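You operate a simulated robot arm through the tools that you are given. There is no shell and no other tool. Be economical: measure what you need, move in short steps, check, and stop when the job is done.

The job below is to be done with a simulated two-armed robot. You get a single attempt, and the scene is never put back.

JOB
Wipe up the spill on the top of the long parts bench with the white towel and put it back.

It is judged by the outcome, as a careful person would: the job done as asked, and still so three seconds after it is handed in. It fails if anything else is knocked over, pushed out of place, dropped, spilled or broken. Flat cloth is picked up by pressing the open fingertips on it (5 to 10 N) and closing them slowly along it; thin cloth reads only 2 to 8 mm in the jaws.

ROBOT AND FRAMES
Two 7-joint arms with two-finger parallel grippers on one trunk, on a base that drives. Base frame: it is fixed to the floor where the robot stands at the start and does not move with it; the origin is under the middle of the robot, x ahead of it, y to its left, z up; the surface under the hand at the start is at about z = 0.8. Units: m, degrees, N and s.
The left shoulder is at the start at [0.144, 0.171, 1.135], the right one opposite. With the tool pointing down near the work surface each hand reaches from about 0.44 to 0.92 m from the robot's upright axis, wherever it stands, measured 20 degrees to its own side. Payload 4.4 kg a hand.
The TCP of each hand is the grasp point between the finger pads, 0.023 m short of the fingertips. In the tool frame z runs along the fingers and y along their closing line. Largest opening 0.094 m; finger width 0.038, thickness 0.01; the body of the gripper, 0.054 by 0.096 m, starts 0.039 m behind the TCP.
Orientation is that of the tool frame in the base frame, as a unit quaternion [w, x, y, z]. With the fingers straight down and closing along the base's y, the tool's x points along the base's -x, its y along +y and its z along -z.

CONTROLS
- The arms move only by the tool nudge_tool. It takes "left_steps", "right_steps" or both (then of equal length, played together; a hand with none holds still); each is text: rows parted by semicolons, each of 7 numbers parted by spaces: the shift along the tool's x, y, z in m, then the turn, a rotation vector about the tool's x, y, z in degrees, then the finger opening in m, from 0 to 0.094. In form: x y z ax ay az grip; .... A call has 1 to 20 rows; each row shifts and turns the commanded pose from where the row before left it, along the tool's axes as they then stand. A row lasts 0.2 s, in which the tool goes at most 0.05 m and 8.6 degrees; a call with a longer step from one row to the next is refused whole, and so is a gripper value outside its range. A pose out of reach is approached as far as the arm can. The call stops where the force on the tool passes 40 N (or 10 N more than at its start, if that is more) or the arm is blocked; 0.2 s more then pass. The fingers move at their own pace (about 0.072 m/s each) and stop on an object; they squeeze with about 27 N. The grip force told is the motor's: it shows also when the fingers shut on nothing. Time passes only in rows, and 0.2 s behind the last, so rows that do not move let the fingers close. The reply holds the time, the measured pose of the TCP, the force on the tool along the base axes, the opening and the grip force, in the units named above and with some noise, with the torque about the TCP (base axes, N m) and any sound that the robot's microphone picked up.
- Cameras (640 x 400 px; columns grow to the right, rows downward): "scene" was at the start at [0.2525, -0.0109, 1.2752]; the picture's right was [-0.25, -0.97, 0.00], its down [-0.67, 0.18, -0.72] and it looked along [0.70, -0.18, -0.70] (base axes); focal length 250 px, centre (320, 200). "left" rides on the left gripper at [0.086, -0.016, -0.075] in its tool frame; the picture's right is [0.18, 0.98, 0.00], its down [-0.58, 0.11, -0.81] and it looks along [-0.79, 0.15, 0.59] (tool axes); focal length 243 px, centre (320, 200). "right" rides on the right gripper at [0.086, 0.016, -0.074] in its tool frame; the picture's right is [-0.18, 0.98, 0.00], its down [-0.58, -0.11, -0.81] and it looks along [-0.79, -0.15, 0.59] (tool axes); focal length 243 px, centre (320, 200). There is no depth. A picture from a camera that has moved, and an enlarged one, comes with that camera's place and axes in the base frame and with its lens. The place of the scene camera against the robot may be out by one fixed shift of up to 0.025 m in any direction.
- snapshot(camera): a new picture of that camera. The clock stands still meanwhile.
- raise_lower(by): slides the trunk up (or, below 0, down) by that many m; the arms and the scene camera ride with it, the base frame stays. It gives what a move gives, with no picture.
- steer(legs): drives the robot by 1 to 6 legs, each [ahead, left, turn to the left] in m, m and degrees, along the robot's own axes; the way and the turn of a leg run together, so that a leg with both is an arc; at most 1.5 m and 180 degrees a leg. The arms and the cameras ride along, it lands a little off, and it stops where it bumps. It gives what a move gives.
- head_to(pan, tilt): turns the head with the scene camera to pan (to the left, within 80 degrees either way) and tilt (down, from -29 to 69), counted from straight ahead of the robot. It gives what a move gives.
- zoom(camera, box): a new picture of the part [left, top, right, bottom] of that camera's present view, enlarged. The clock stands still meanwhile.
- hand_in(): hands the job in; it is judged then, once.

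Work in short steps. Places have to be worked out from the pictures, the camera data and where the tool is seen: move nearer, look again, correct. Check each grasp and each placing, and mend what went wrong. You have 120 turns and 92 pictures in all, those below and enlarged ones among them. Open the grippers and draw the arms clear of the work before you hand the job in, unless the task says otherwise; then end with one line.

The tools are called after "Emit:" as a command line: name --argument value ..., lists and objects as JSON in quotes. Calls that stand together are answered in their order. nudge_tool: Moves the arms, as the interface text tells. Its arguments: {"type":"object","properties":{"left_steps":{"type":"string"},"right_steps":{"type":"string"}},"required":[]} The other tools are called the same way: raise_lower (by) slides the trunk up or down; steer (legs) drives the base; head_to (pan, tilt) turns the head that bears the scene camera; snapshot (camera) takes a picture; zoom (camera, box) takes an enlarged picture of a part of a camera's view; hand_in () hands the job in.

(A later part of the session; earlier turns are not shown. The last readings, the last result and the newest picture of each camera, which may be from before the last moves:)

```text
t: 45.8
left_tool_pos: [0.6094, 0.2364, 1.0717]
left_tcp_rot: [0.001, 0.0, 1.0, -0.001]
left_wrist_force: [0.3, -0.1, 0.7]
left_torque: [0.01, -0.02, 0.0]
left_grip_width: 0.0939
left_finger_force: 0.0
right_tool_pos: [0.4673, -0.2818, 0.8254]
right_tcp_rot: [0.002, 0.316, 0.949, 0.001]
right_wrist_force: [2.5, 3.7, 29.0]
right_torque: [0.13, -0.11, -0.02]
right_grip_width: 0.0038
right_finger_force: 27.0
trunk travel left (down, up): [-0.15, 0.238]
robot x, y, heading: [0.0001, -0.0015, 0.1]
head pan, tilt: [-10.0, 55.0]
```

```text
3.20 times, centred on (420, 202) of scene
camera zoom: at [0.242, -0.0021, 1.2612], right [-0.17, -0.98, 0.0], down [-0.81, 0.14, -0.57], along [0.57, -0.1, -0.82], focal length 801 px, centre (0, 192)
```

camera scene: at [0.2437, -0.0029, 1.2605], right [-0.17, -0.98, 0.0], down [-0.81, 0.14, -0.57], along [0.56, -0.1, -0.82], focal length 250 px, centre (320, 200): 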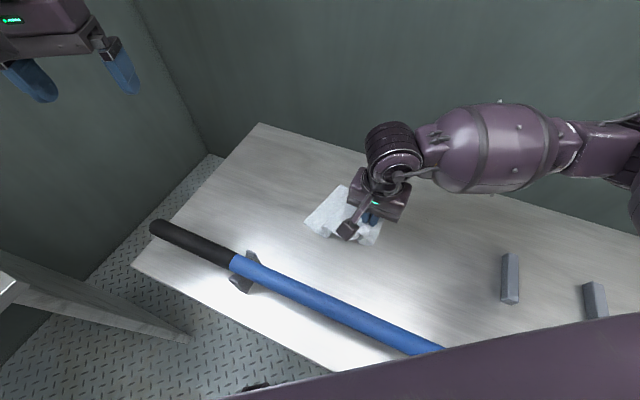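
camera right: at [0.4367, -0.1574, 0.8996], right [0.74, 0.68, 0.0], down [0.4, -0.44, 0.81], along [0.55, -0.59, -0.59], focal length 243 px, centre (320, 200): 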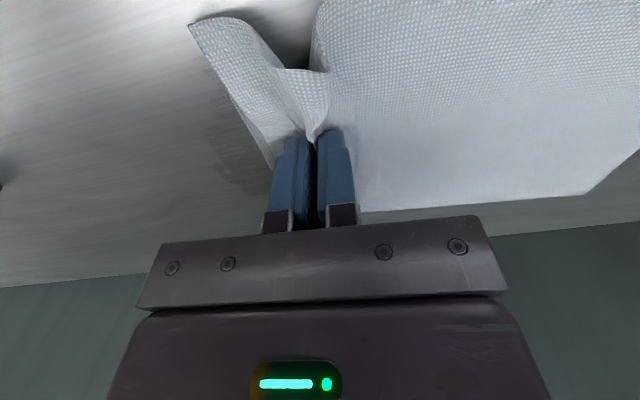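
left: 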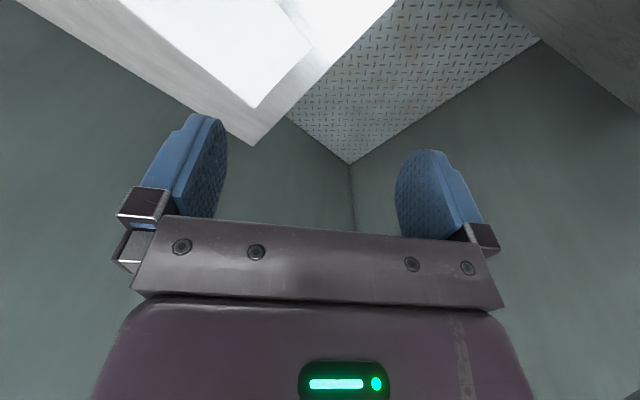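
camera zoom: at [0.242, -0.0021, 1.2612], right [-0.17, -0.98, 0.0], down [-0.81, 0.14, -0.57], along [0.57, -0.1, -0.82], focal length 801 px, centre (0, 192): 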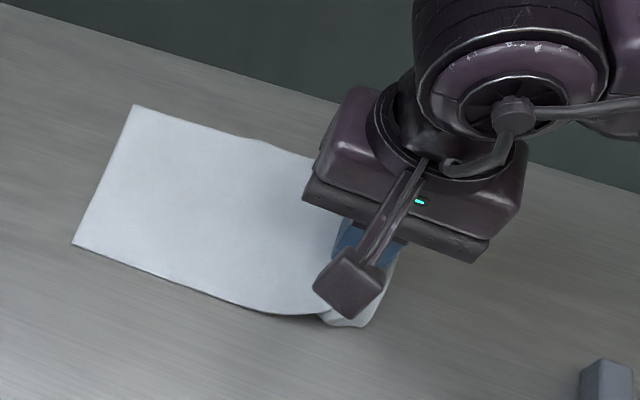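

The end flap has tucked under, which I'll watch at lay-down. One last stroke on the far side, then lift and inspect.

Emit:
nudge_tool --right_steps "-0.02 0 -0.0045 0 0 0 0;0 0.022 0 0 0 0 0;0 0.022 0 0 0 0 0;0 0.022 0 0 0 0 0;0 0.022 0 0 0 0 0;0 0.022 0 0 0 0 0;0 0 0.0045 0 0 0 0;0 -0.022 0 0 0 0 0;0 -0.022 0 0 0 0 0;0 -0.022 0 0 0 0 0;0 -0.022 0 0 0 0 0;0 -0.022 0 0 0 0 0"

Emit:
nudge_tool --right_steps "0 0 -0.03 0 0 0 0;0 0 -0.03 0 0 0 0;0.01 0.02 -0.04 0 0 0 0;0.01 0.02 -0.04 0 0 0 0;0.01 0.02 -0.04 0 0 0 0;0.01 0.04 -0.02 0 0 0 0;0 0.04 -0.02 0 0 0 0;0 0.04 -0.02 0 0 0 0;0 0.04 0 0 0 0 0"

Emit:
snapshot --camera "scene"

Emit:
zoom --camera "right" --box '[100, 0, 260, 100]'

```text
t: 48.4
left_tool_pos: [0.6105, 0.2361, 1.0718]
left_tcp_rot: [0.001, -0.001, 1.0, 0.0]
left_wrist_force: [0.6, -0.4, 0.4]
left_torque: [0.01, 0.03, 0.03]
left_grip_width: 0.0942
left_finger_force: 0.1
right_tool_pos: [0.4812, -0.2914, 0.8268]
right_tcp_rot: [0.003, 0.317, 0.948, 0.001]
right_wrist_force: [3.0, 3.8, 31.8]
right_torque: [0.13, -0.19, 0.04]
right_grip_width: 0.0039
right_finger_force: 26.9
trunk travel left (down, up): [-0.15, 0.238]
robot x, y, heading: [0.0002, 0.0007, 0.0]
head pan, tilt: [-10.0, 55.0]
```

```text
t: 50.4
left_tool_pos: [0.6117, 0.2363, 1.0689]
left_tcp_rot: [-0.001, 0.0, 1.0, 0.0]
left_wrist_force: [0.4, 0.1, 0.0]
left_torque: [-0.01, 0.02, 0.0]
left_grip_width: 0.094
left_finger_force: 0.0
right_tool_pos: [0.5831, -0.0925, 1.0636]
right_tcp_rot: [-0.001, 0.316, 0.949, 0.0]
right_wrist_force: [0.1, 1.0, 0.4]
right_torque: [-0.04, 0.01, -0.04]
right_grip_width: 0.0036
right_finger_force: 27.4
trunk travel left (down, up): [-0.15, 0.238]
robot x, y, heading: [-0.0014, -0.0006, -0.3]
head pan, tilt: [-10.0, 55.0]
```

```text
61 pictures are left
camera scene: at [0.2445, -0.0024, 1.2601], right [-0.17, -0.98, 0.0], down [-0.81, 0.14, -0.57], along [0.56, -0.1, -0.82], focal length 250 px, centre (320, 200)
```

scene: 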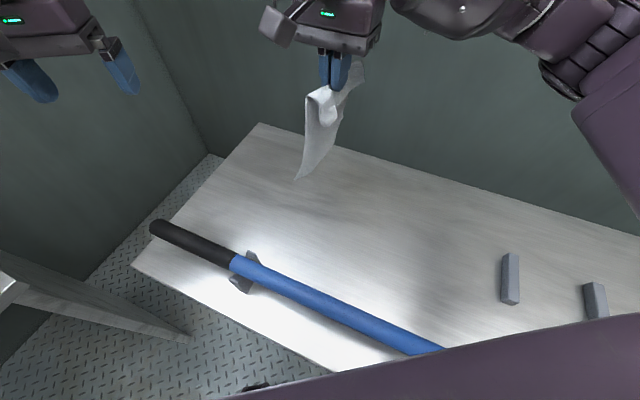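

```text
4.00 times, centred on (180, 50) of right
camera zoom: at [0.525, -0.0277, 1.1382], right [0.74, 0.68, 0.0], down [0.4, -0.43, 0.81], along [0.54, -0.6, -0.59], focal length 970 px, centre (880, 800)
```

zoom: 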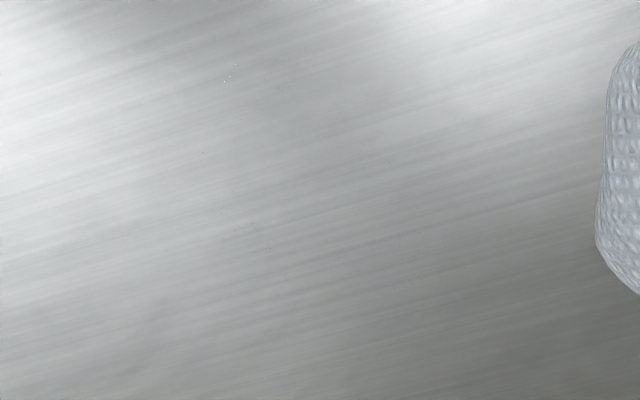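

Nearly spotless now; I check once more at high zoom from both cameras for specks.

Emit:
zoom --camera "scene" --box '[370, 180, 466, 240]'

Emit:
zoom --camera "right" --box '[130, 0, 194, 40]'

Emit:
zoom --camera "right" --box '[130, 40, 194, 80]'

```text
6.67 times, centred on (418, 210) of scene
camera zoom: at [0.2445, -0.0024, 1.2601], right [-0.17, -0.98, 0.0], down [-0.81, 0.14, -0.57], along [0.56, -0.1, -0.82], focal length 1670 px, centre (-333, 133)
```

zoom: 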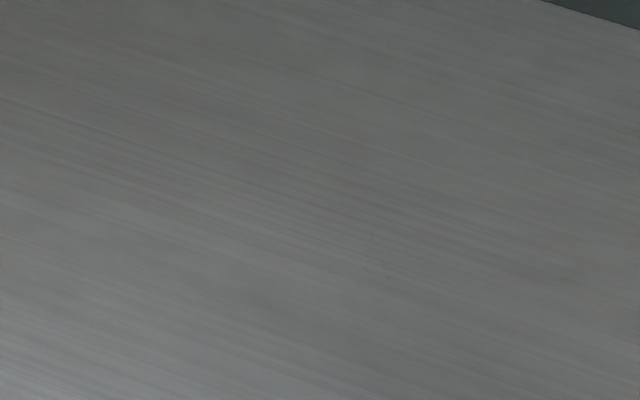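

```text
10.00 times, centred on (162, 20) of right
camera zoom: at [0.525, -0.0277, 1.1382], right [0.74, 0.68, 0.0], down [0.4, -0.43, 0.81], along [0.54, -0.6, -0.59], focal length 2426 px, centre (1900, 2000)
```

zoom: 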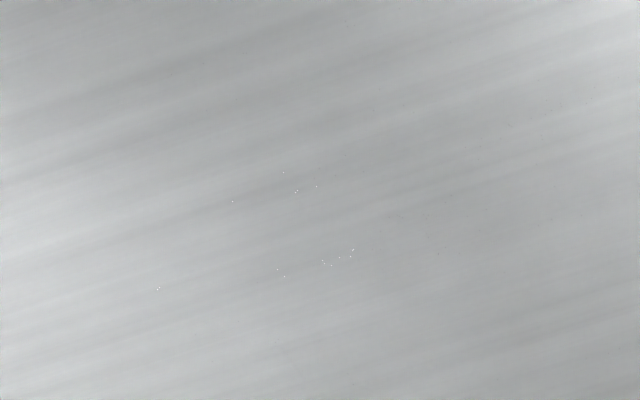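

```text
10.00 times, centred on (162, 60) of right
camera zoom: at [0.525, -0.0277, 1.1382], right [0.74, 0.68, 0.0], down [0.4, -0.43, 0.81], along [0.54, -0.6, -0.59], focal length 2426 px, centre (1900, 1600)
```

zoom: 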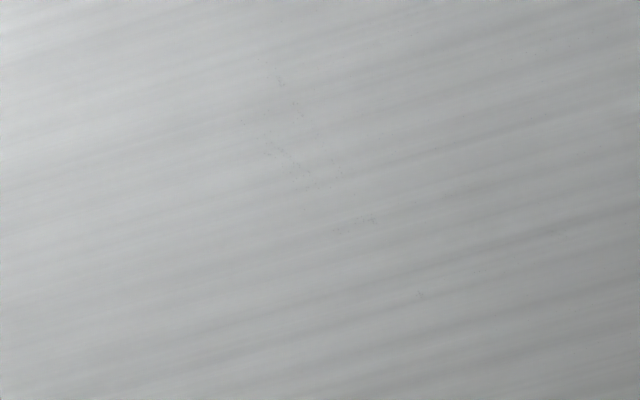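

Only sub-millimetre specks remain; the spill is wiped up. Now home: I move the left hand further out of the way and carry the hanging towel above where its far edge belongs, (0.71,0.10).

Emit:
nudge_tool --left_steps "0.025 0.025 -0.01 0 0 0 0.094;0.025 0.025 -0.01 0 0 0 0.094;0.025 0.025 -0.01 0 0 0 0.094;0.025 0.025 -0.01 0 0 0 0.094;0.025 0 0 0 0 0 0.094"

Emit:
nudge_tool --right_steps "0.002 0.04 0 0 0 0 0;0.002 0.04 0 0 0 0 0;0.002 0.04 0 0 0 0 0;0.002 0.04 0 0 0 0 0;0.002 0.04 0 0 0 0 0;0.002 0.038 0 0 0 0 0;0 0 0 0 0 0 0"

Emit:
snapshot --camera "scene"

Emit:
snapshot --camera "right"

```text
t: 51.6
left_tool_pos: [0.4839, 0.3349, 1.1107]
left_tcp_rot: [0.002, 0.001, 1.0, -0.001]
left_wrist_force: [0.3, -0.1, -0.1]
left_torque: [0.04, -0.03, -0.02]
left_grip_width: 0.0942
left_finger_force: 0.2
right_tool_pos: [0.5825, -0.0955, 1.065]
right_tcp_rot: [0.0, 0.317, 0.948, 0.0]
right_wrist_force: [-0.2, -0.2, 0.5]
right_torque: [-0.01, -0.02, 0.0]
right_grip_width: 0.0039
right_finger_force: 26.8
trunk travel left (down, up): [-0.15, 0.238]
robot x, y, heading: [-0.0001, 0.0025, -0.2]
head pan, tilt: [-10.0, 55.0]
```

```text
t: 53.2
left_tool_pos: [0.4862, 0.3351, 1.111]
left_tcp_rot: [-0.001, 0.0, 1.0, -0.001]
left_wrist_force: [-0.7, 0.1, -0.4]
left_torque: [0.02, -0.02, 0.02]
left_grip_width: 0.0941
left_finger_force: 0.0
right_tool_pos: [0.7189, 0.1022, 1.0626]
right_tcp_rot: [0.0, 0.317, 0.948, -0.001]
right_wrist_force: [0.2, 0.2, 0.1]
right_torque: [0.02, 0.02, 0.03]
right_grip_width: 0.0036
right_finger_force: 27.1
trunk travel left (down, up): [-0.15, 0.238]
robot x, y, heading: [0.0012, -0.0003, -0.0]
head pan, tilt: [-10.0, 55.0]
```

```text
56 pictures are left
camera scene: at [0.2439, -0.0038, 1.2604], right [-0.18, -0.98, 0.0], down [-0.81, 0.14, -0.57], along [0.56, -0.1, -0.82], focal length 250 px, centre (320, 200)
```

scene: 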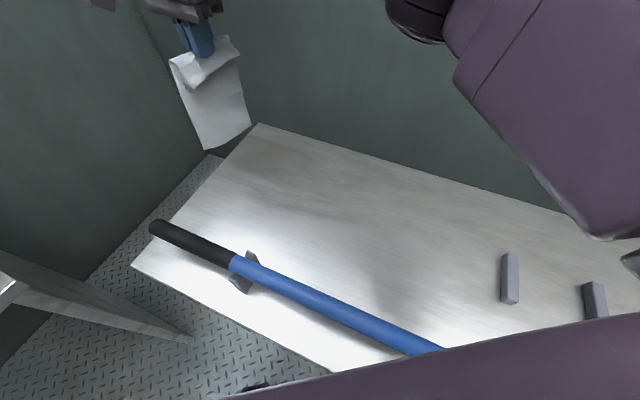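

```text
55 pictures are left
camera right: at [0.6596, 0.1671, 1.1363], right [0.74, 0.67, 0.0], down [0.4, -0.44, 0.81], along [0.54, -0.6, -0.59], focal length 243 px, centre (320, 200)
```

right: 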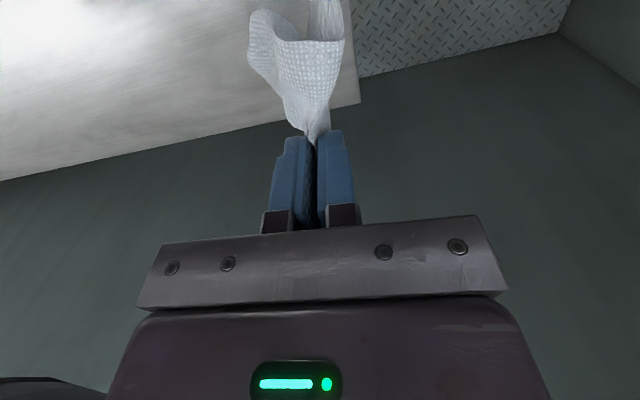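

The tail hangs straight with its lower edge near its home line. I lower it until the far edge touches, then swing the grip down along an arc toward the home grip point (0.596,-0.055).

Emit:
nudge_tool --right_steps "0.002 -0.01 0.03 0 0 0 0;0.002 -0.01 0.03 0 0 0 0;0 -0.0235 0.003 0 0 0 0;0 -0.0235 0.003 0 0 0 0;0 -0.0215 0.009 0 0 0 0;0 -0.0215 0.009 0 0 0 0;0 -0.0185 0.0145 0 0 0 0;0 -0.0185 0.0145 0 0 0 0;0 -0.0145 0.0185 0 0 0 0;0 -0.0145 0.0185 0 0 0 0;0 -0.012 0.0215 0 0 0 0;0 -0.012 0.0215 0 0 0 0;0 -0.004 0.015 0 0 0 0;0 0.001 0.008 0 0 0 0;0 0 0 0 0 0 0"

Emit:
snapshot --camera "scene"

Emit:
snapshot --camera "right"

```text
t: 56.4
left_tool_pos: [0.4867, 0.3362, 1.111]
left_tcp_rot: [0.0, 0.0, 1.0, 0.0]
left_wrist_force: [-0.2, -0.2, -0.5]
left_torque: [0.03, 0.0, 0.01]
left_grip_width: 0.0941
left_finger_force: 0.1
right_tool_pos: [0.5895, -0.0557, 0.8478]
right_tcp_rot: [0.0, 0.317, 0.948, -0.001]
right_wrist_force: [0.6, 0.2, -0.5]
right_torque: [-0.01, 0.02, 0.01]
right_grip_width: 0.0038
right_finger_force: 27.1
trunk travel left (down, up): [-0.15, 0.238]
robot x, y, heading: [-0.0016, 0.0017, -0.0]
head pan, tilt: [-10.0, 55.0]
```

```text
54 pictures are left
camera scene: at [0.2437, -0.0031, 1.2605], right [-0.17, -0.98, 0.0], down [-0.81, 0.14, -0.57], along [0.56, -0.1, -0.82], focal length 250 px, centre (320, 200)
```

scene: 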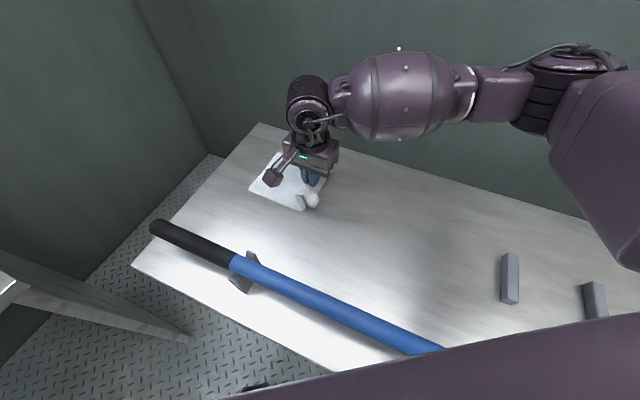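

```text
53 pictures are left
camera right: at [0.5314, 0.0087, 0.9227], right [0.74, 0.67, 0.0], down [0.4, -0.44, 0.81], along [0.54, -0.6, -0.59], focal length 243 px, centre (320, 200)
```

right: 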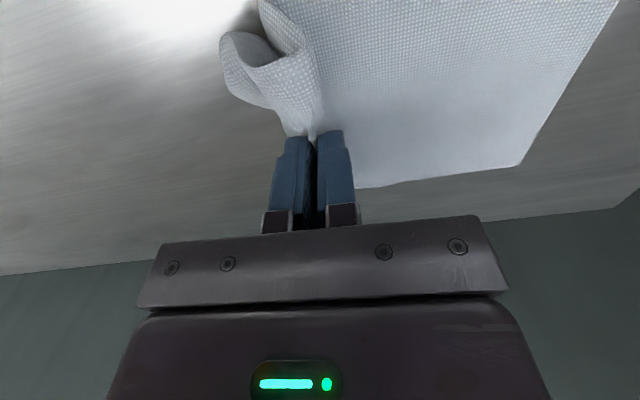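

The body is laid flat but sits a few cm short of the far edge's home, and the end flap is curled. I zoom in on the flap.

Emit:
zoom --camera "scene" --box '[220, 120, 380, 220]'

Emit:
zoom --camera "right" --box '[180, 0, 420, 150]'

```text
4.00 times, centred on (300, 170) of scene
camera zoom: at [0.2437, -0.0031, 1.2605], right [-0.17, -0.98, 0.0], down [-0.81, 0.14, -0.57], along [0.56, -0.1, -0.82], focal length 1002 px, centre (400, 320)
```

zoom: 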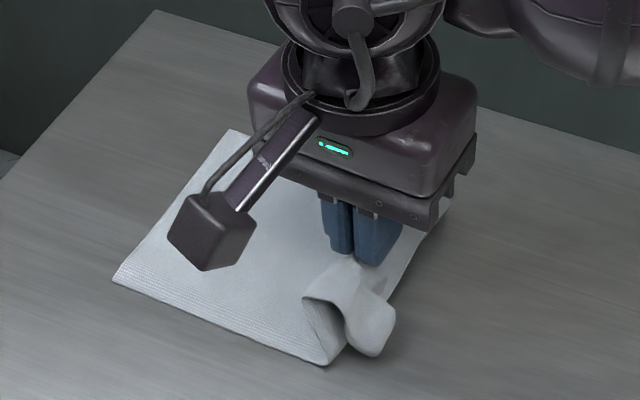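

```text
2.67 times, centred on (300, 75) of right
camera zoom: at [0.5314, 0.0087, 0.9227], right [0.74, 0.67, 0.0], down [0.4, -0.44, 0.81], along [0.54, -0.6, -0.59], focal length 647 px, centre (373, 533)
```

zoom: 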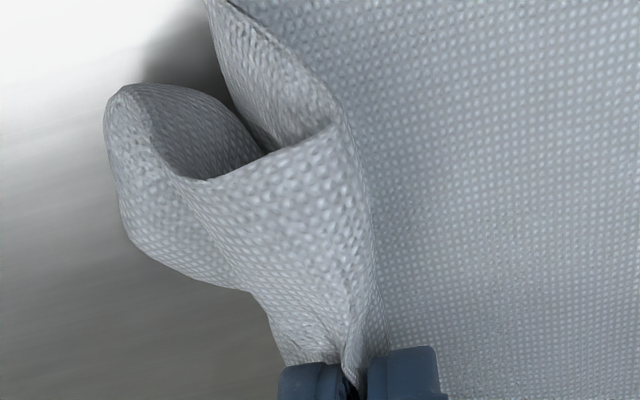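

The towel lies about 7 cm short of home and the flap is curled under. I'll lift it again and re-lay it about 7 cm further out, stopping with the grip a few cm above the bench.

Emit:
nudge_tool --right_steps "0 0.02 -0.04 0 0 0 0;0 0.02 -0.04 0 0 0 0;0 0.02 -0.04 0 0 0 0;0 0.02 -0.04 0 0 0 0;0 0.02 -0.04 0 0 0 0;0 0.04 -0.01 0 0 0 0;0 0.04 0 0 0 0 0;0 0.04 0 0 0 0 0;0 0.04 0 0 0 0 0;0 0 0 0 0 0 0;0 0 0 0 0 0 0"

Emit:
snapshot --camera "scene"

```text
t: 58.8
left_tool_pos: [0.4851, 0.3352, 1.1114]
left_tcp_rot: [0.0, 0.0, 1.0, 0.0]
left_wrist_force: [1.0, 0.3, 0.7]
left_torque: [-0.02, -0.01, -0.02]
left_grip_width: 0.0942
left_finger_force: 0.1
right_tool_pos: [0.7499, 0.155, 1.0578]
right_tcp_rot: [0.0, 0.316, 0.949, -0.001]
right_wrist_force: [0.7, -0.1, -0.2]
right_torque: [0.0, -0.02, -0.04]
right_grip_width: 0.0039
right_finger_force: 26.9
trunk travel left (down, up): [-0.15, 0.238]
robot x, y, heading: [-0.0012, -0.0004, 0.0]
head pan, tilt: [-10.0, 55.0]
```

```text
50 pictures are left
camera scene: at [0.2438, -0.0026, 1.2604], right [-0.17, -0.98, 0.0], down [-0.81, 0.14, -0.57], along [0.56, -0.1, -0.82], focal length 250 px, centre (320, 200)
```

scene: 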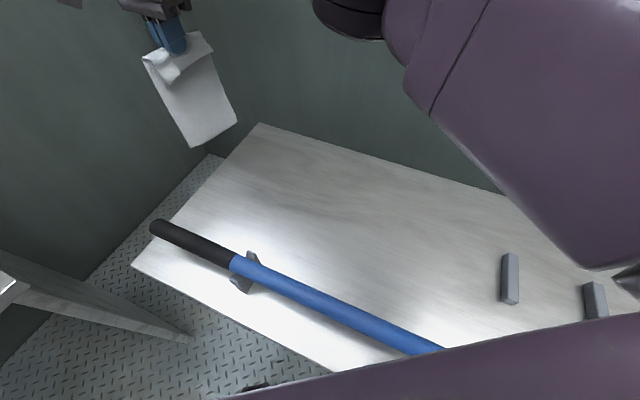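

The tail's lower edge hangs near the bench end, so I back off 3.5 cm while lowering, then follow the arc but stop with the grip about 4.5 cm above the bench.

Emit:
nudge_tool --right_steps "0 -0.0175 0.015 0 0 0 0;0 -0.0175 0.025 0 0 0 0;0 0 0.025 0 0 0 0;0 -0.0235 0.003 0 0 0 0;0 -0.0235 0.003 0 0 0 0;0 -0.0215 0.009 0 0 0 0;0 -0.0215 0.009 0 0 0 0;0 -0.0185 0.0145 0 0 0 0;0 -0.0185 0.0145 0 0 0 0;0 -0.0145 0.0185 0 0 0 0;0 -0.0145 0.0185 0 0 0 0;0 -0.012 0.018 0 0 0 0;0 -0.012 0.015 0 0 0 0;0 0 0 0 0 0 0"

Emit:
snapshot --camera "scene"

Emit:
zoom --camera "scene" --box '[220, 120, 380, 220]'

Emit:
snapshot --camera "right"

```text
t: 61.8
left_tool_pos: [0.4855, 0.3347, 1.1114]
left_tcp_rot: [-0.001, 0.0, 1.0, 0.0]
left_wrist_force: [-0.4, -0.7, 0.7]
left_torque: [0.01, 0.01, 0.01]
left_grip_width: 0.0944
left_finger_force: 0.2
right_tool_pos: [0.6186, -0.0218, 0.8693]
right_tcp_rot: [0.0, 0.316, 0.949, 0.0]
right_wrist_force: [-0.2, 0.5, -0.6]
right_torque: [-0.02, 0.02, 0.04]
right_grip_width: 0.0037
right_finger_force: 27.2
trunk travel left (down, up): [-0.15, 0.238]
robot x, y, heading: [-0.0006, -0.004, -0.2]
head pan, tilt: [-10.0, 55.0]
```

```text
49 pictures are left
camera scene: at [0.2437, -0.0029, 1.2605], right [-0.17, -0.98, 0.0], down [-0.81, 0.14, -0.57], along [0.56, -0.1, -0.82], focal length 250 px, centre (320, 200)
```

scene: 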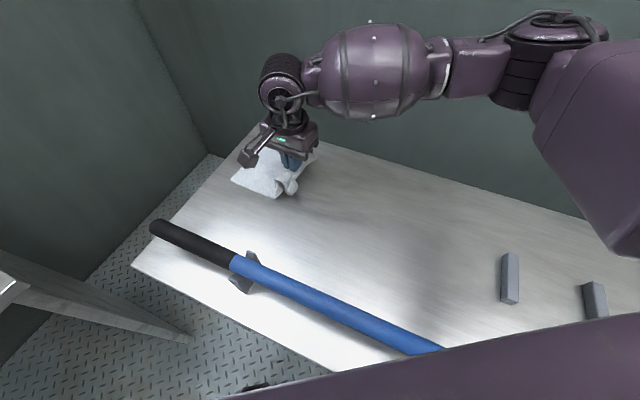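

```text
4.00 times, centred on (300, 170) of scene
camera zoom: at [0.2437, -0.0029, 1.2605], right [-0.17, -0.98, 0.0], down [-0.81, 0.14, -0.57], along [0.56, -0.1, -0.82], focal length 1002 px, centre (400, 320)
```

zoom: 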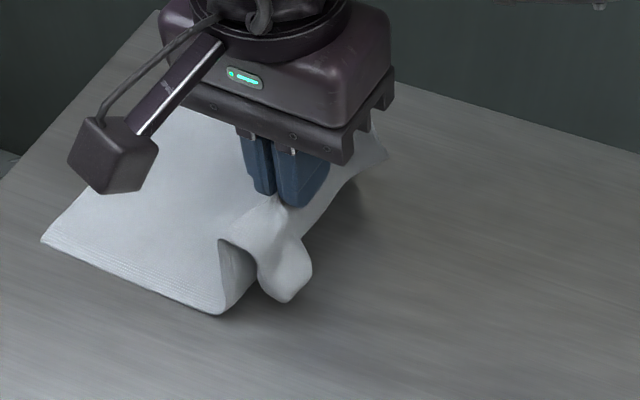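

```text
47 pictures are left
camera right: at [0.5601, 0.0436, 0.9437], right [0.74, 0.67, 0.0], down [0.4, -0.44, 0.81], along [0.54, -0.6, -0.59], focal length 243 px, centre (320, 200)
```

right: 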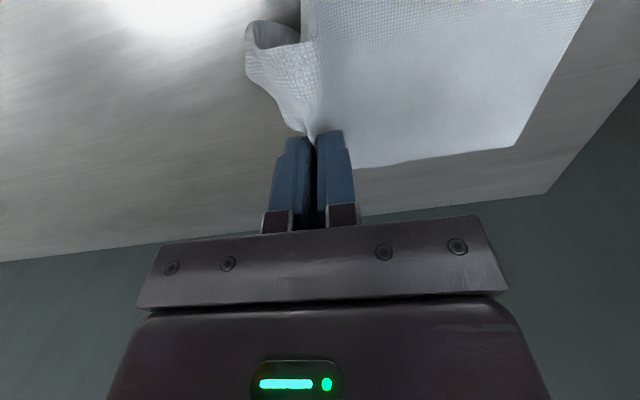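

The far edge is now within a cm of home. To uncurl the end flap, I lower while moving toward the towel so the flap drags out behind.

Emit:
nudge_tool --right_steps "0 0 0.012 0 0 0 0;0 0.012 0.008 0 0 0 0;0 0.012 0.007 0 0 0 0;0 0.012 0.007 0 0 0 0;0 0.012 0.005 0 0 0 0;0 0 0 0 0 0 0"

Emit:
zoom --camera "scene" --box '[220, 120, 380, 220]'

Emit:
snapshot --camera "right"

```text
t: 63.2
left_tool_pos: [0.4858, 0.3356, 1.1112]
left_tcp_rot: [0.001, 0.0, 1.0, 0.0]
left_wrist_force: [0.1, -0.4, -0.2]
left_torque: [-0.01, -0.02, 0.03]
left_grip_width: 0.0941
left_finger_force: 0.0
right_tool_pos: [0.6481, 0.0196, 0.8321]
right_tcp_rot: [0.001, 0.316, 0.949, 0.001]
right_wrist_force: [-0.4, -1.2, 8.5]
right_torque: [-0.04, 0.03, -0.05]
right_grip_width: 0.004
right_finger_force: 26.7
trunk travel left (down, up): [-0.15, 0.238]
robot x, y, heading: [-0.0008, -0.0009, -0.2]
head pan, tilt: [-10.0, 55.0]
```

```text
4.00 times, centred on (300, 170) of scene
camera zoom: at [0.243, -0.0032, 1.2608], right [-0.17, -0.98, 0.0], down [-0.81, 0.14, -0.57], along [0.57, -0.1, -0.82], focal length 1002 px, centre (400, 320)
```

zoom: 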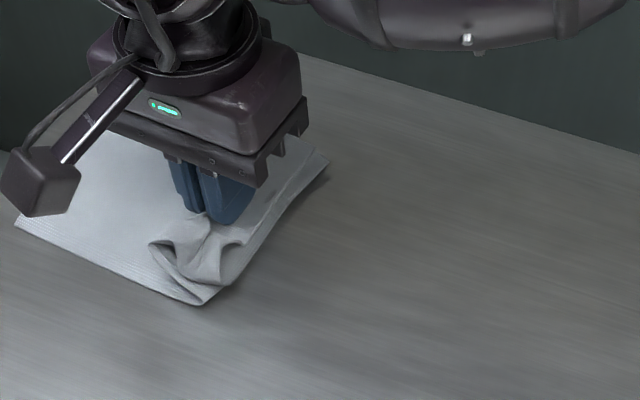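

```text
45 pictures are left
camera right: at [0.5886, 0.0842, 0.9058], right [0.74, 0.67, 0.0], down [0.4, -0.44, 0.81], along [0.55, -0.59, -0.59], focal length 243 px, centre (320, 200)
```

right: 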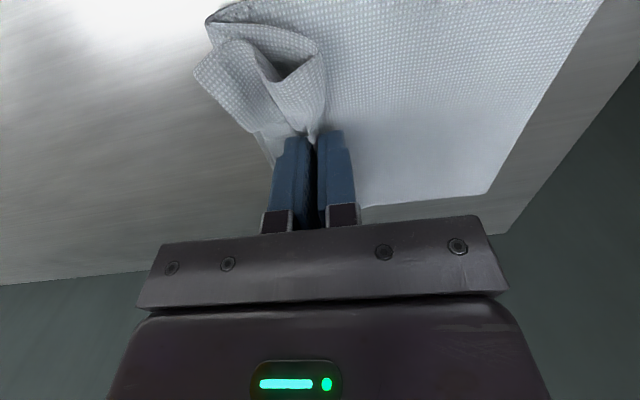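

Contact at 8.5 N, and the flap now appears spread outward. I raise 3 mm and pull gently away to straighten the body, then look.

Emit:
nudge_tool --right_steps "0 0 -0.003 0 0 0 0;0 -0.012 0 0 0 0 0;0 -0.012 0 0 0 0 0;0 -0.012 0 0 0 0 0;0 -0.012 0 0 0 0 0;0 -0.012 0 0 0 0 0;0 -0.012 0 0 0 0 0;0 0 0 0 0 0 0"

Emit:
zoom --camera "scene" --box '[220, 120, 380, 220]'

Emit:
snapshot --camera "right"

```text
t: 65.0
left_tool_pos: [0.4851, 0.3352, 1.1106]
left_tcp_rot: [0.0, 0.0, 1.0, -0.001]
left_wrist_force: [-0.1, 0.2, -0.1]
left_torque: [0.04, 0.02, -0.01]
left_grip_width: 0.0941
left_finger_force: 0.0
right_tool_pos: [0.6025, -0.0386, 0.833]
right_tcp_rot: [0.0, 0.318, 0.948, 0.0]
right_wrist_force: [0.0, -0.1, 1.1]
right_torque: [-0.04, -0.02, 0.02]
right_grip_width: 0.0038
right_finger_force: 27.0
trunk travel left (down, up): [-0.15, 0.238]
robot x, y, heading: [0.0003, -0.0014, -0.1]
head pan, tilt: [-10.0, 55.0]
```

```text
4.00 times, centred on (300, 170) of scene
camera zoom: at [0.2438, -0.003, 1.2604], right [-0.17, -0.98, 0.0], down [-0.81, 0.14, -0.57], along [0.56, -0.1, -0.82], focal length 1002 px, centre (400, 320)
```

zoom: 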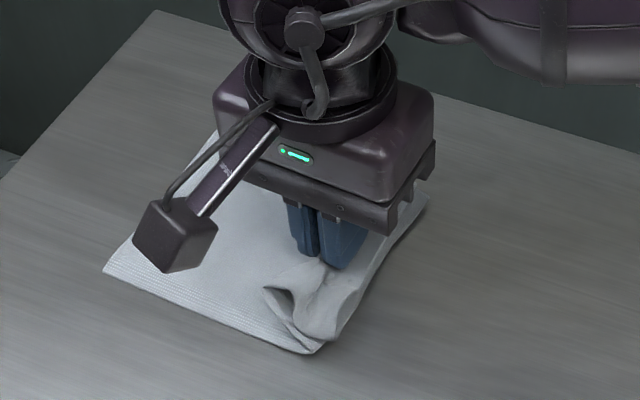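

```text
43 pictures are left
camera right: at [0.5447, 0.0258, 0.9081], right [0.74, 0.67, 0.0], down [0.4, -0.44, 0.81], along [0.54, -0.6, -0.59], focal length 243 px, centre (320, 200)
```

right: 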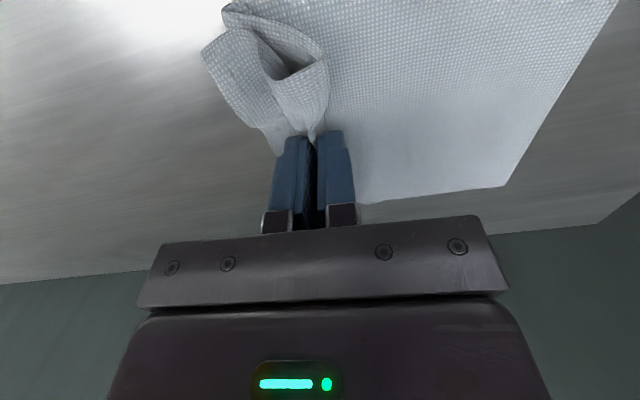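

The towel is bunched around the pinch and shorter than it should be. I release here: press lightly and open slowly to spread the cloth, then see how it relaxes.

Emit:
nudge_tool --right_steps "0 0 0.002 0 0 0 0;0 0 0.001 0 0 0 0.006;0 0 0.001 0 0 0 0.012;0 0 0.001 0 0 0 0.018;0 0 0.001 0 0 0 0.024;0 0 0 0 0 0 0.03;0 0 0 0 0 0 0.04;0 0 0 0 0 0 0.05;0 0 0 0 0 0 0.06;0 0 0 0 0 0 0.06"

Emit:
zoom --camera "scene" --box '[220, 120, 380, 220]'

Emit:
snapshot --camera "right"

```text
t: 67.2
left_tool_pos: [0.4868, 0.3353, 1.111]
left_tcp_rot: [-0.001, 0.0, 1.0, -0.001]
left_wrist_force: [0.6, -1.0, -0.1]
left_torque: [-0.02, -0.01, 0.01]
left_grip_width: 0.094
left_finger_force: 0.1
right_tool_pos: [0.6025, -0.0381, 0.8287]
right_tcp_rot: [0.0, 0.317, 0.949, 0.0]
right_wrist_force: [1.5, 1.7, 5.0]
right_torque: [-0.18, 0.1, -0.03]
right_grip_width: 0.0594
right_finger_force: 0.1
trunk travel left (down, up): [-0.15, 0.238]
robot x, y, heading: [0.0013, 0.0, -0.2]
head pan, tilt: [-10.0, 55.0]
```

```text
4.00 times, centred on (300, 170) of scene
camera zoom: at [0.2434, -0.0029, 1.2605], right [-0.17, -0.98, 0.0], down [-0.81, 0.14, -0.57], along [0.56, -0.1, -0.82], focal length 1002 px, centre (400, 320)
```

zoom: 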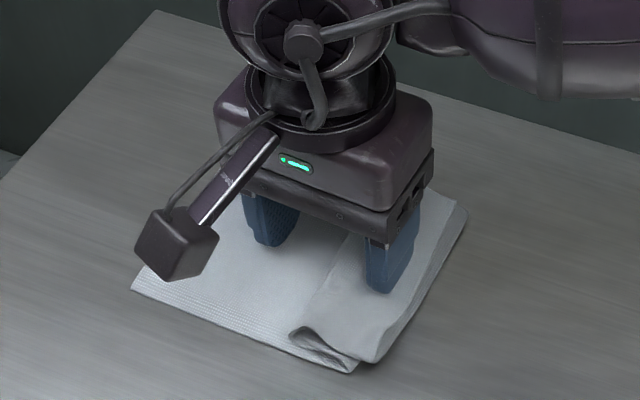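

```text
41 pictures are left
camera right: at [0.5447, 0.0262, 0.902], right [0.74, 0.67, 0.0], down [0.4, -0.44, 0.81], along [0.54, -0.6, -0.59], focal length 243 px, centre (320, 200)
```

right: 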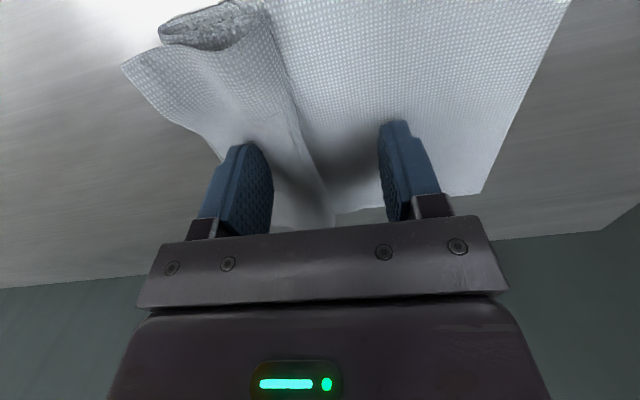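

Released. I raise the hand straight up and back off to see the towel's whole state.

Emit:
nudge_tool --right_steps "0 0 -0.01 0 0 0 0.06;0 0 -0.02 0 0 0 0.06;0 0 -0.04 0 0 0 0.06;0 0 -0.04 0 0 0 0.06;0 -0.04 -0.02 0 0 0 0.06;0 -0.05 0 0 0 0 0.06;0 -0.05 0 0 0 0 0.06"

Emit:
zoom --camera "scene" --box '[220, 120, 380, 220]'

Emit:
snapshot --camera "right"

```text
t: 68.8
left_tool_pos: [0.4855, 0.3343, 1.1114]
left_tcp_rot: [0.001, 0.0, 1.0, 0.001]
left_wrist_force: [0.0, 0.0, 0.1]
left_torque: [0.0, -0.01, -0.02]
left_grip_width: 0.0938
left_finger_force: 0.1
right_tool_pos: [0.5199, -0.1523, 0.9554]
right_tcp_rot: [0.001, 0.317, 0.949, 0.0]
right_wrist_force: [-1.0, 0.1, 0.7]
right_torque: [0.04, 0.0, -0.02]
right_grip_width: 0.06
right_finger_force: 0.1
trunk travel left (down, up): [-0.15, 0.238]
robot x, y, heading: [-0.0, -0.0023, 0.1]
head pan, tilt: [-10.0, 55.0]
```

```text
4.00 times, centred on (300, 170) of scene
camera zoom: at [0.243, -0.004, 1.2607], right [-0.17, -0.98, 0.0], down [-0.81, 0.14, -0.57], along [0.57, -0.1, -0.82], focal length 1002 px, centre (400, 320)
```

zoom: 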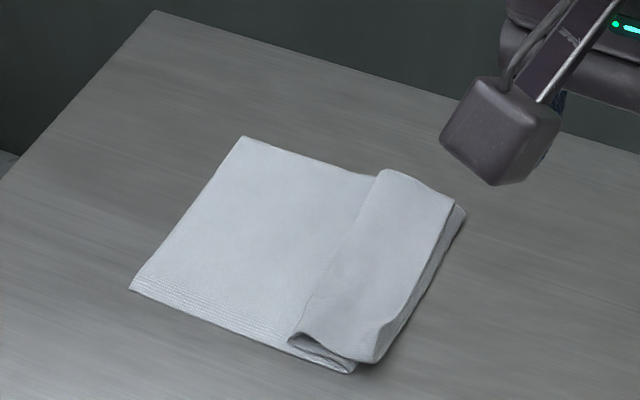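

```text
39 pictures are left
camera right: at [0.4605, -0.0879, 1.0303], right [0.74, 0.67, 0.0], down [0.4, -0.44, 0.81], along [0.54, -0.6, -0.59], focal length 243 px, centre (320, 200)
```

right: 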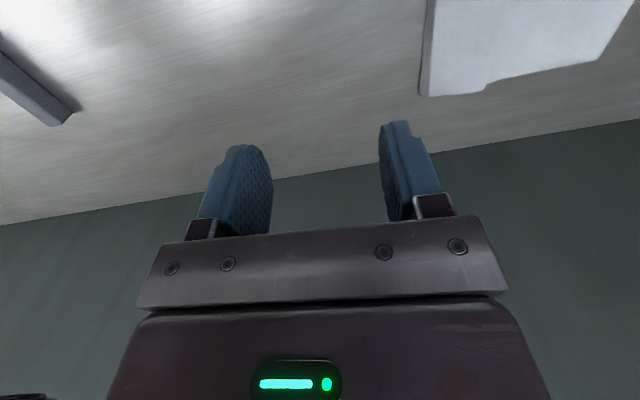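

The towel now has a neat Z-fold at its spill-side end, with the free edge on top. I'll pinch just the top layer near that free edge at about (0.601,-0.058), lift so it hangs unfolded, and lay it again.

Emit:
nudge_tool --right_steps "-0.002 0.031 0 0 0 0 0.04;-0.002 0.031 0 0 0 0 0.03;-0.002 0.031 0 0 0 0 0.03;-0.002 0.031 0 0 0 0 0.03;0 0 0.04 0 0 0 0.03;0 0 0.04 0 0 0 0.03;0 0 0.03 0 0 0 0.03;0 0 0.006 0 0 0 0.03;0 0 0 0 0 0 0.03"

Emit:
snapshot --camera "right"

Emit:
zoom --camera "scene" --box '[220, 120, 380, 220]'

```text
t: 70.8
left_tool_pos: [0.4865, 0.3345, 1.1114]
left_tcp_rot: [0.0, 0.0, 1.0, 0.0]
left_wrist_force: [-0.2, 0.3, -1.5]
left_torque: [0.0, 0.0, -0.03]
left_grip_width: 0.0941
left_finger_force: 0.1
right_tool_pos: [0.5996, -0.0573, 0.8427]
right_tcp_rot: [-0.001, 0.317, 0.949, 0.0]
right_wrist_force: [0.6, -0.3, -0.2]
right_torque: [0.01, -0.06, 0.0]
right_grip_width: 0.0303
right_finger_force: 0.1
trunk travel left (down, up): [-0.15, 0.238]
robot x, y, heading: [-0.0029, 0.0009, 0.1]
head pan, tilt: [-10.0, 55.0]
```

```text
38 pictures are left
camera right: at [0.5407, 0.0071, 0.9164], right [0.74, 0.68, 0.0], down [0.4, -0.44, 0.81], along [0.54, -0.6, -0.59], focal length 243 px, centre (320, 200)
```

right: 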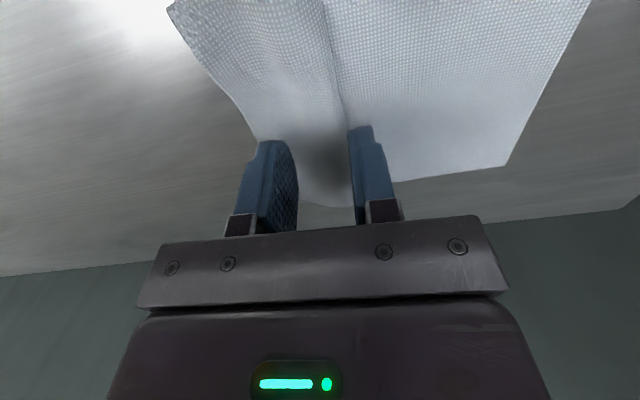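

```text
4.00 times, centred on (300, 170) of scene
camera zoom: at [0.2438, -0.0031, 1.2604], right [-0.17, -0.98, 0.0], down [-0.81, 0.14, -0.57], along [0.56, -0.1, -0.82], focal length 1002 px, centre (400, 320)
```

zoom: 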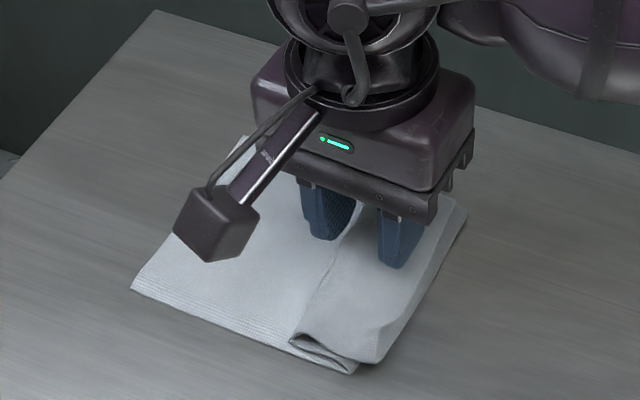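

The inner finger is right over the fold line, so I shift 12 mm toward the free edge and lower gently.

Emit:
nudge_tool --right_steps "0 -0.012 0 0 0 0 0.03;0 0 0.005 0 0 0 0.03;0 0 0.003 0 0 0 0.03;0 0 0.002 0 0 0 0.03;0 0 0.001 0 0 0 0.03;0 0 0 0 0 0 0.03"

```text
t: 72.2
left_tool_pos: [0.4865, 0.335, 1.1118]
left_tcp_rot: [0.0, -0.001, 1.0, 0.0]
left_wrist_force: [0.1, -0.2, 0.4]
left_torque: [0.02, 0.06, 0.01]
left_grip_width: 0.094
left_finger_force: 0.0
right_tool_pos: [0.5937, -0.0669, 0.8289]
right_tcp_rot: [0.0, 0.318, 0.948, -0.001]
right_wrist_force: [0.0, 1.0, 0.1]
right_torque: [0.01, -0.05, -0.02]
right_grip_width: 0.03
right_finger_force: 0.0
trunk travel left (down, up): [-0.15, 0.238]
robot x, y, heading: [0.0021, 0.0053, 0.0]
head pan, tilt: [-10.0, 55.0]
```

Not quite touching; one more mm at a time.

Emit:
nudge_tool --right_steps "0 0 0.001 0 0 0 0.03;0 0 0.001 0 0 0 0.03;0 0 0 0 0 0 0.03"

```text
t: 73.0
left_tool_pos: [0.4851, 0.3348, 1.1109]
left_tcp_rot: [0.0, 0.0, 1.0, 0.0]
left_wrist_force: [-0.1, -0.1, -0.6]
left_torque: [0.02, 0.0, 0.0]
left_grip_width: 0.0938
left_finger_force: 0.0
right_tool_pos: [0.5924, -0.0675, 0.8293]
right_tcp_rot: [0.0, 0.317, 0.949, 0.0]
right_wrist_force: [0.0, -1.0, -0.2]
right_torque: [-0.01, 0.03, -0.04]
right_grip_width: 0.0302
right_finger_force: 0.3
trunk travel left (down, up): [-0.15, 0.238]
robot x, y, heading: [-0.0015, -0.0003, -0.1]
head pan, tilt: [-10.0, 55.0]
```

Emit:
nudge_tool --right_steps "0 0 0.0012 0 0 0 0.03;0 0 0.0012 0 0 0 0.03;0 0 0 0 0 0 0.03"

```text
t: 73.8
left_tool_pos: [0.4855, 0.3355, 1.1117]
left_tcp_rot: [0.0, -0.001, 1.0, 0.0]
left_wrist_force: [-0.1, 0.1, 0.6]
left_torque: [-0.03, 0.0, 0.02]
left_grip_width: 0.094
left_finger_force: 0.1
right_tool_pos: [0.5938, -0.0672, 0.8257]
right_tcp_rot: [0.001, 0.317, 0.948, 0.0]
right_wrist_force: [-1.0, -2.0, 5.4]
right_torque: [-0.02, 0.0, 0.03]
right_grip_width: 0.0302
right_finger_force: 0.4
trunk travel left (down, up): [-0.15, 0.238]
robot x, y, heading: [-0.0023, -0.0008, -0.2]
head pan, tilt: [-10.0, 55.0]
```

Contact at 5.4 N, ideal for taking just the top layer. I close slowly.

Emit:
nudge_tool --right_steps "0 0 0 0 0 0 0.026;0 0 0 0 0 0 0.022;0 0 0 0 0 0 0.018;0 0 0 0 0 0 0.014;0 0 0 0 0 0 0.01;0 0 0 0 0 0 0.006;0 0 0 0 0 0 0.002;0 0 0 0 0 0 0;0 0 0 0 0 0 0;0 0 0 0 0 0 0"

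Emit:
zoom --camera "scene" --box '[220, 120, 380, 220]'

Emit:
snapshot --camera "right"

```text
t: 76.0
left_tool_pos: [0.4841, 0.3356, 1.1118]
left_tcp_rot: [0.0, 0.0, 1.0, 0.0]
left_wrist_force: [-0.1, 0.2, 0.1]
left_torque: [-0.01, 0.04, 0.0]
left_grip_width: 0.0938
left_finger_force: 0.1
right_tool_pos: [0.5926, -0.0662, 0.827]
right_tcp_rot: [0.001, 0.318, 0.948, 0.0]
right_wrist_force: [1.5, -1.1, 15.0]
right_torque: [-0.01, 0.01, 0.0]
right_grip_width: 0.0069
right_finger_force: 26.8
trunk travel left (down, up): [-0.15, 0.238]
robot x, y, heading: [-0.0034, 0.0001, -0.1]
head pan, tilt: [-10.0, 55.0]
```

```text
4.00 times, centred on (300, 170) of scene
camera zoom: at [0.2428, -0.003, 1.2608], right [-0.17, -0.98, 0.0], down [-0.81, 0.14, -0.57], along [0.57, -0.1, -0.82], focal length 1002 px, centre (400, 320)
```

zoom: 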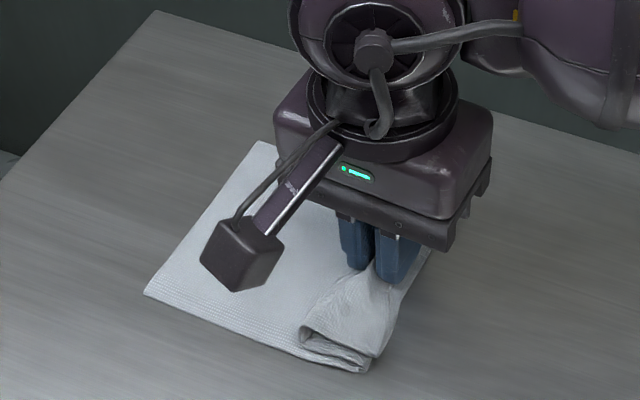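

```text
35 pictures are left
camera right: at [0.5345, -0.0011, 0.9016], right [0.74, 0.67, 0.0], down [0.4, -0.44, 0.81], along [0.55, -0.6, -0.59], focal length 243 px, centre (320, 200)
```

right: 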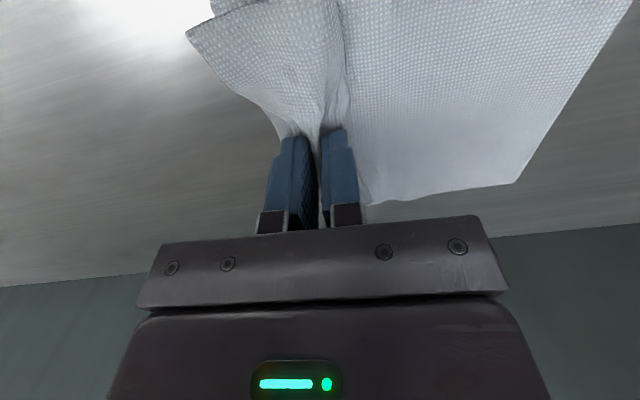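

Gripped at 7 mm. I lift 3 cm and pull away from the towel a little to see which layers came.

Emit:
nudge_tool --right_steps "0 0 -0.012 0 0 0 0;0 -0.01 -0.012 0 0 0 0;0 -0.02 -0.006 0 0 0 0;0 -0.02 0 0 0 0 0;0 -0.02 0 0 0 0 0;0 0 0 0 0 0 0"

Emit:
zoom --camera "scene" --box '[220, 120, 380, 220]'

Emit:
snapshot --camera "right"

```text
t: 77.4
left_tool_pos: [0.4863, 0.3349, 1.1125]
left_tcp_rot: [0.0, 0.0, 1.0, -0.001]
left_wrist_force: [0.0, 0.7, 0.6]
left_torque: [-0.02, 0.0, -0.04]
left_grip_width: 0.0938
left_finger_force: 0.0
right_tool_pos: [0.552, -0.122, 0.8558]
right_tcp_rot: [0.0, 0.317, 0.948, -0.001]
right_wrist_force: [-0.2, 0.5, 0.3]
right_torque: [0.0, 0.0, 0.04]
right_grip_width: 0.0068
right_finger_force: 27.3
trunk travel left (down, up): [-0.15, 0.238]
robot x, y, heading: [0.0005, -0.001, -0.1]
head pan, tilt: [-10.0, 55.0]
```

```text
4.00 times, centred on (300, 170) of scene
camera zoom: at [0.244, -0.0029, 1.2603], right [-0.17, -0.98, 0.0], down [-0.81, 0.14, -0.57], along [0.56, -0.1, -0.82], focal length 1002 px, centre (400, 320)
```

zoom: 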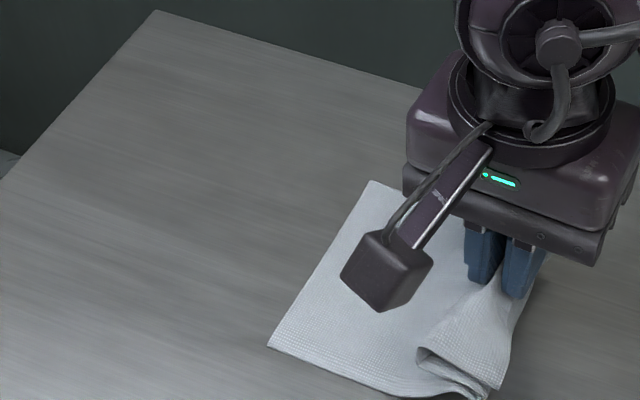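

```text
33 pictures are left
camera right: at [0.4934, -0.0574, 0.9302], right [0.74, 0.67, 0.0], down [0.4, -0.44, 0.81], along [0.54, -0.6, -0.59], focal length 243 px, centre (320, 200)
```

right: 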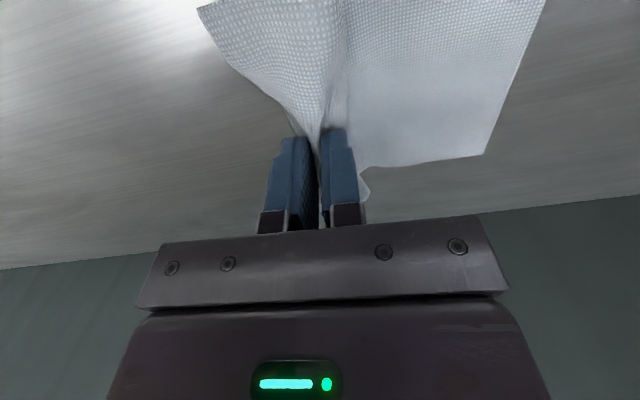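

All the layers came together this time. Instead I'll set it down here, release, and grip the opposite single-layer end, so the fold hangs open under its own weight.

Emit:
nudge_tool --right_steps "0 0 0.012 0 0 0 0;0 0 0.01 0 0 0 0;0 0 0.004 0 0 0 0;0 0 0 0 0 0 0.01;0 0 0 0 0 0 0.02;0 0 0 0 0 0 0.03;0 0 0 0 0 0 0.04;0 0 -0.01 0 0 0 0.04;0 0 -0.03 0 0 0 0.04;0 0 -0.04 0 0 0 0.04;0 0 -0.03 0 0 0 0.04;0 -0.04 0 0 0 0 0.04;0 -0.04 0 0 0 0 0.04;0 -0.04 0 0 0 0 0.04"

Emit:
zoom --camera "scene" --box '[240, 130, 400, 230]'

```text
t: 80.4
left_tool_pos: [0.4851, 0.3353, 1.1117]
left_tcp_rot: [0.002, 0.0, 1.0, 0.0]
left_wrist_force: [1.1, -0.8, 0.7]
left_torque: [0.02, 0.0, 0.01]
left_grip_width: 0.0939
left_finger_force: 0.1
right_tool_pos: [0.4759, -0.2195, 0.9402]
right_tcp_rot: [0.0, 0.316, 0.949, 0.0]
right_wrist_force: [0.4, -0.1, 0.2]
right_torque: [0.01, -0.03, 0.0]
right_grip_width: 0.0399
right_finger_force: 0.1
trunk travel left (down, up): [-0.15, 0.238]
robot x, y, heading: [0.0005, -0.0053, 0.0]
head pan, tilt: [-10.0, 55.0]
```

```text
4.00 times, centred on (320, 180) of scene
camera zoom: at [0.2428, -0.0038, 1.2608], right [-0.17, -0.98, 0.0], down [-0.81, 0.14, -0.57], along [0.57, -0.1, -0.82], focal length 1002 px, centre (320, 280)
```

zoom: 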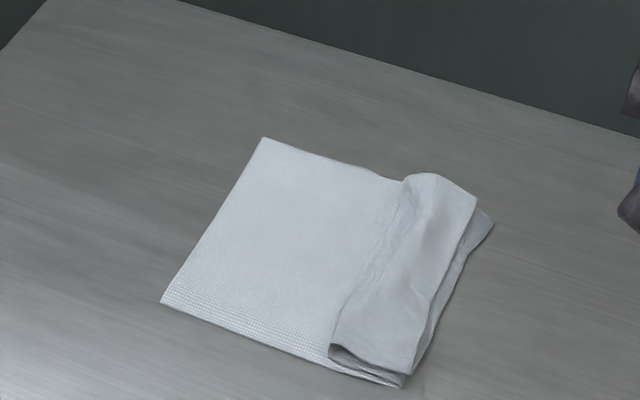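

The single-layer end has its middle at about (0.616,-0.014). I move the right hand above it, low enough to check alignment with the wrist camera.

Emit:
nudge_tool --right_steps "0.002 0.039 0 0 0 0 0.03;0.002 0.039 0 0 0 0 0.03;0.002 0.039 0 0 0 0 0.03;0.002 0.039 0 0 0 0 0.03;0.002 0.039 0 0 0 0 0.03;0.001 0.039 0 0 0 0 0.03;0 0 0.04 0 0 0 0.03;0 0 0.04 0 0 0 0.03;0 0 0.02 0 0 0 0.03;0 0 0 0 0 0 0.03"

Emit:
snapshot --camera "right"

Emit:
zoom --camera "scene" --box '[240, 130, 400, 230]'

```text
t: 82.6
left_tool_pos: [0.4854, 0.335, 1.1113]
left_tcp_rot: [0.0, 0.0, 1.0, 0.0]
left_wrist_force: [-0.4, 0.4, 0.3]
left_torque: [-0.01, 0.0, 0.02]
left_grip_width: 0.0939
left_finger_force: 0.1
right_tool_pos: [0.6099, -0.0233, 0.8401]
right_tcp_rot: [0.001, 0.317, 0.949, 0.0]
right_wrist_force: [-0.1, -0.2, 0.7]
right_torque: [-0.02, 0.0, 0.0]
right_grip_width: 0.0299
right_finger_force: 0.1
trunk travel left (down, up): [-0.15, 0.238]
robot x, y, heading: [-0.0004, -0.0019, -0.2]
head pan, tilt: [-10.0, 55.0]
```

```text
31 pictures are left
camera right: at [0.5518, 0.0407, 0.9141], right [0.74, 0.68, 0.0], down [0.4, -0.44, 0.81], along [0.54, -0.6, -0.59], focal length 243 px, centre (320, 200)
```

right: 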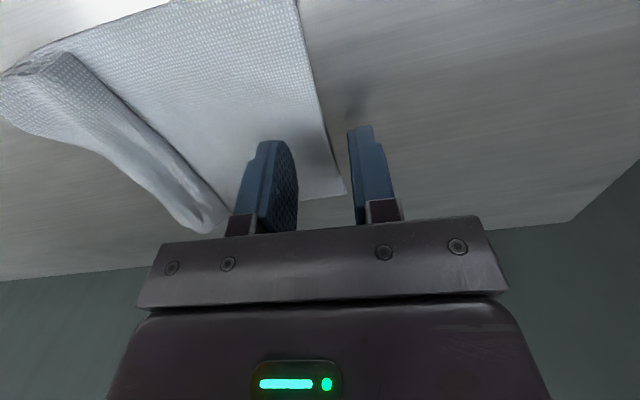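

```text
4.00 times, centred on (320, 180) of scene
camera zoom: at [0.2436, -0.003, 1.2605], right [-0.17, -0.98, 0.0], down [-0.81, 0.14, -0.57], along [0.56, -0.1, -0.82], focal length 1002 px, centre (320, 280)
```

zoom: 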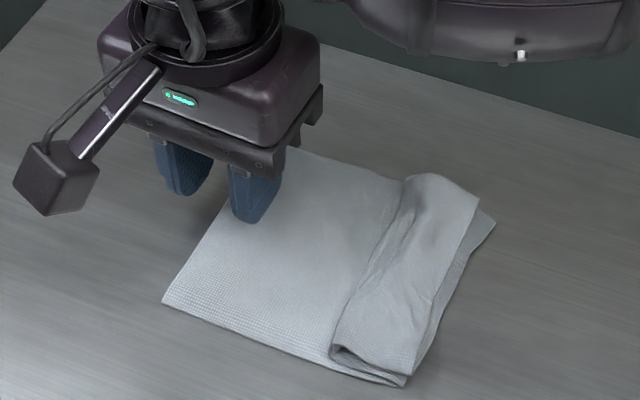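

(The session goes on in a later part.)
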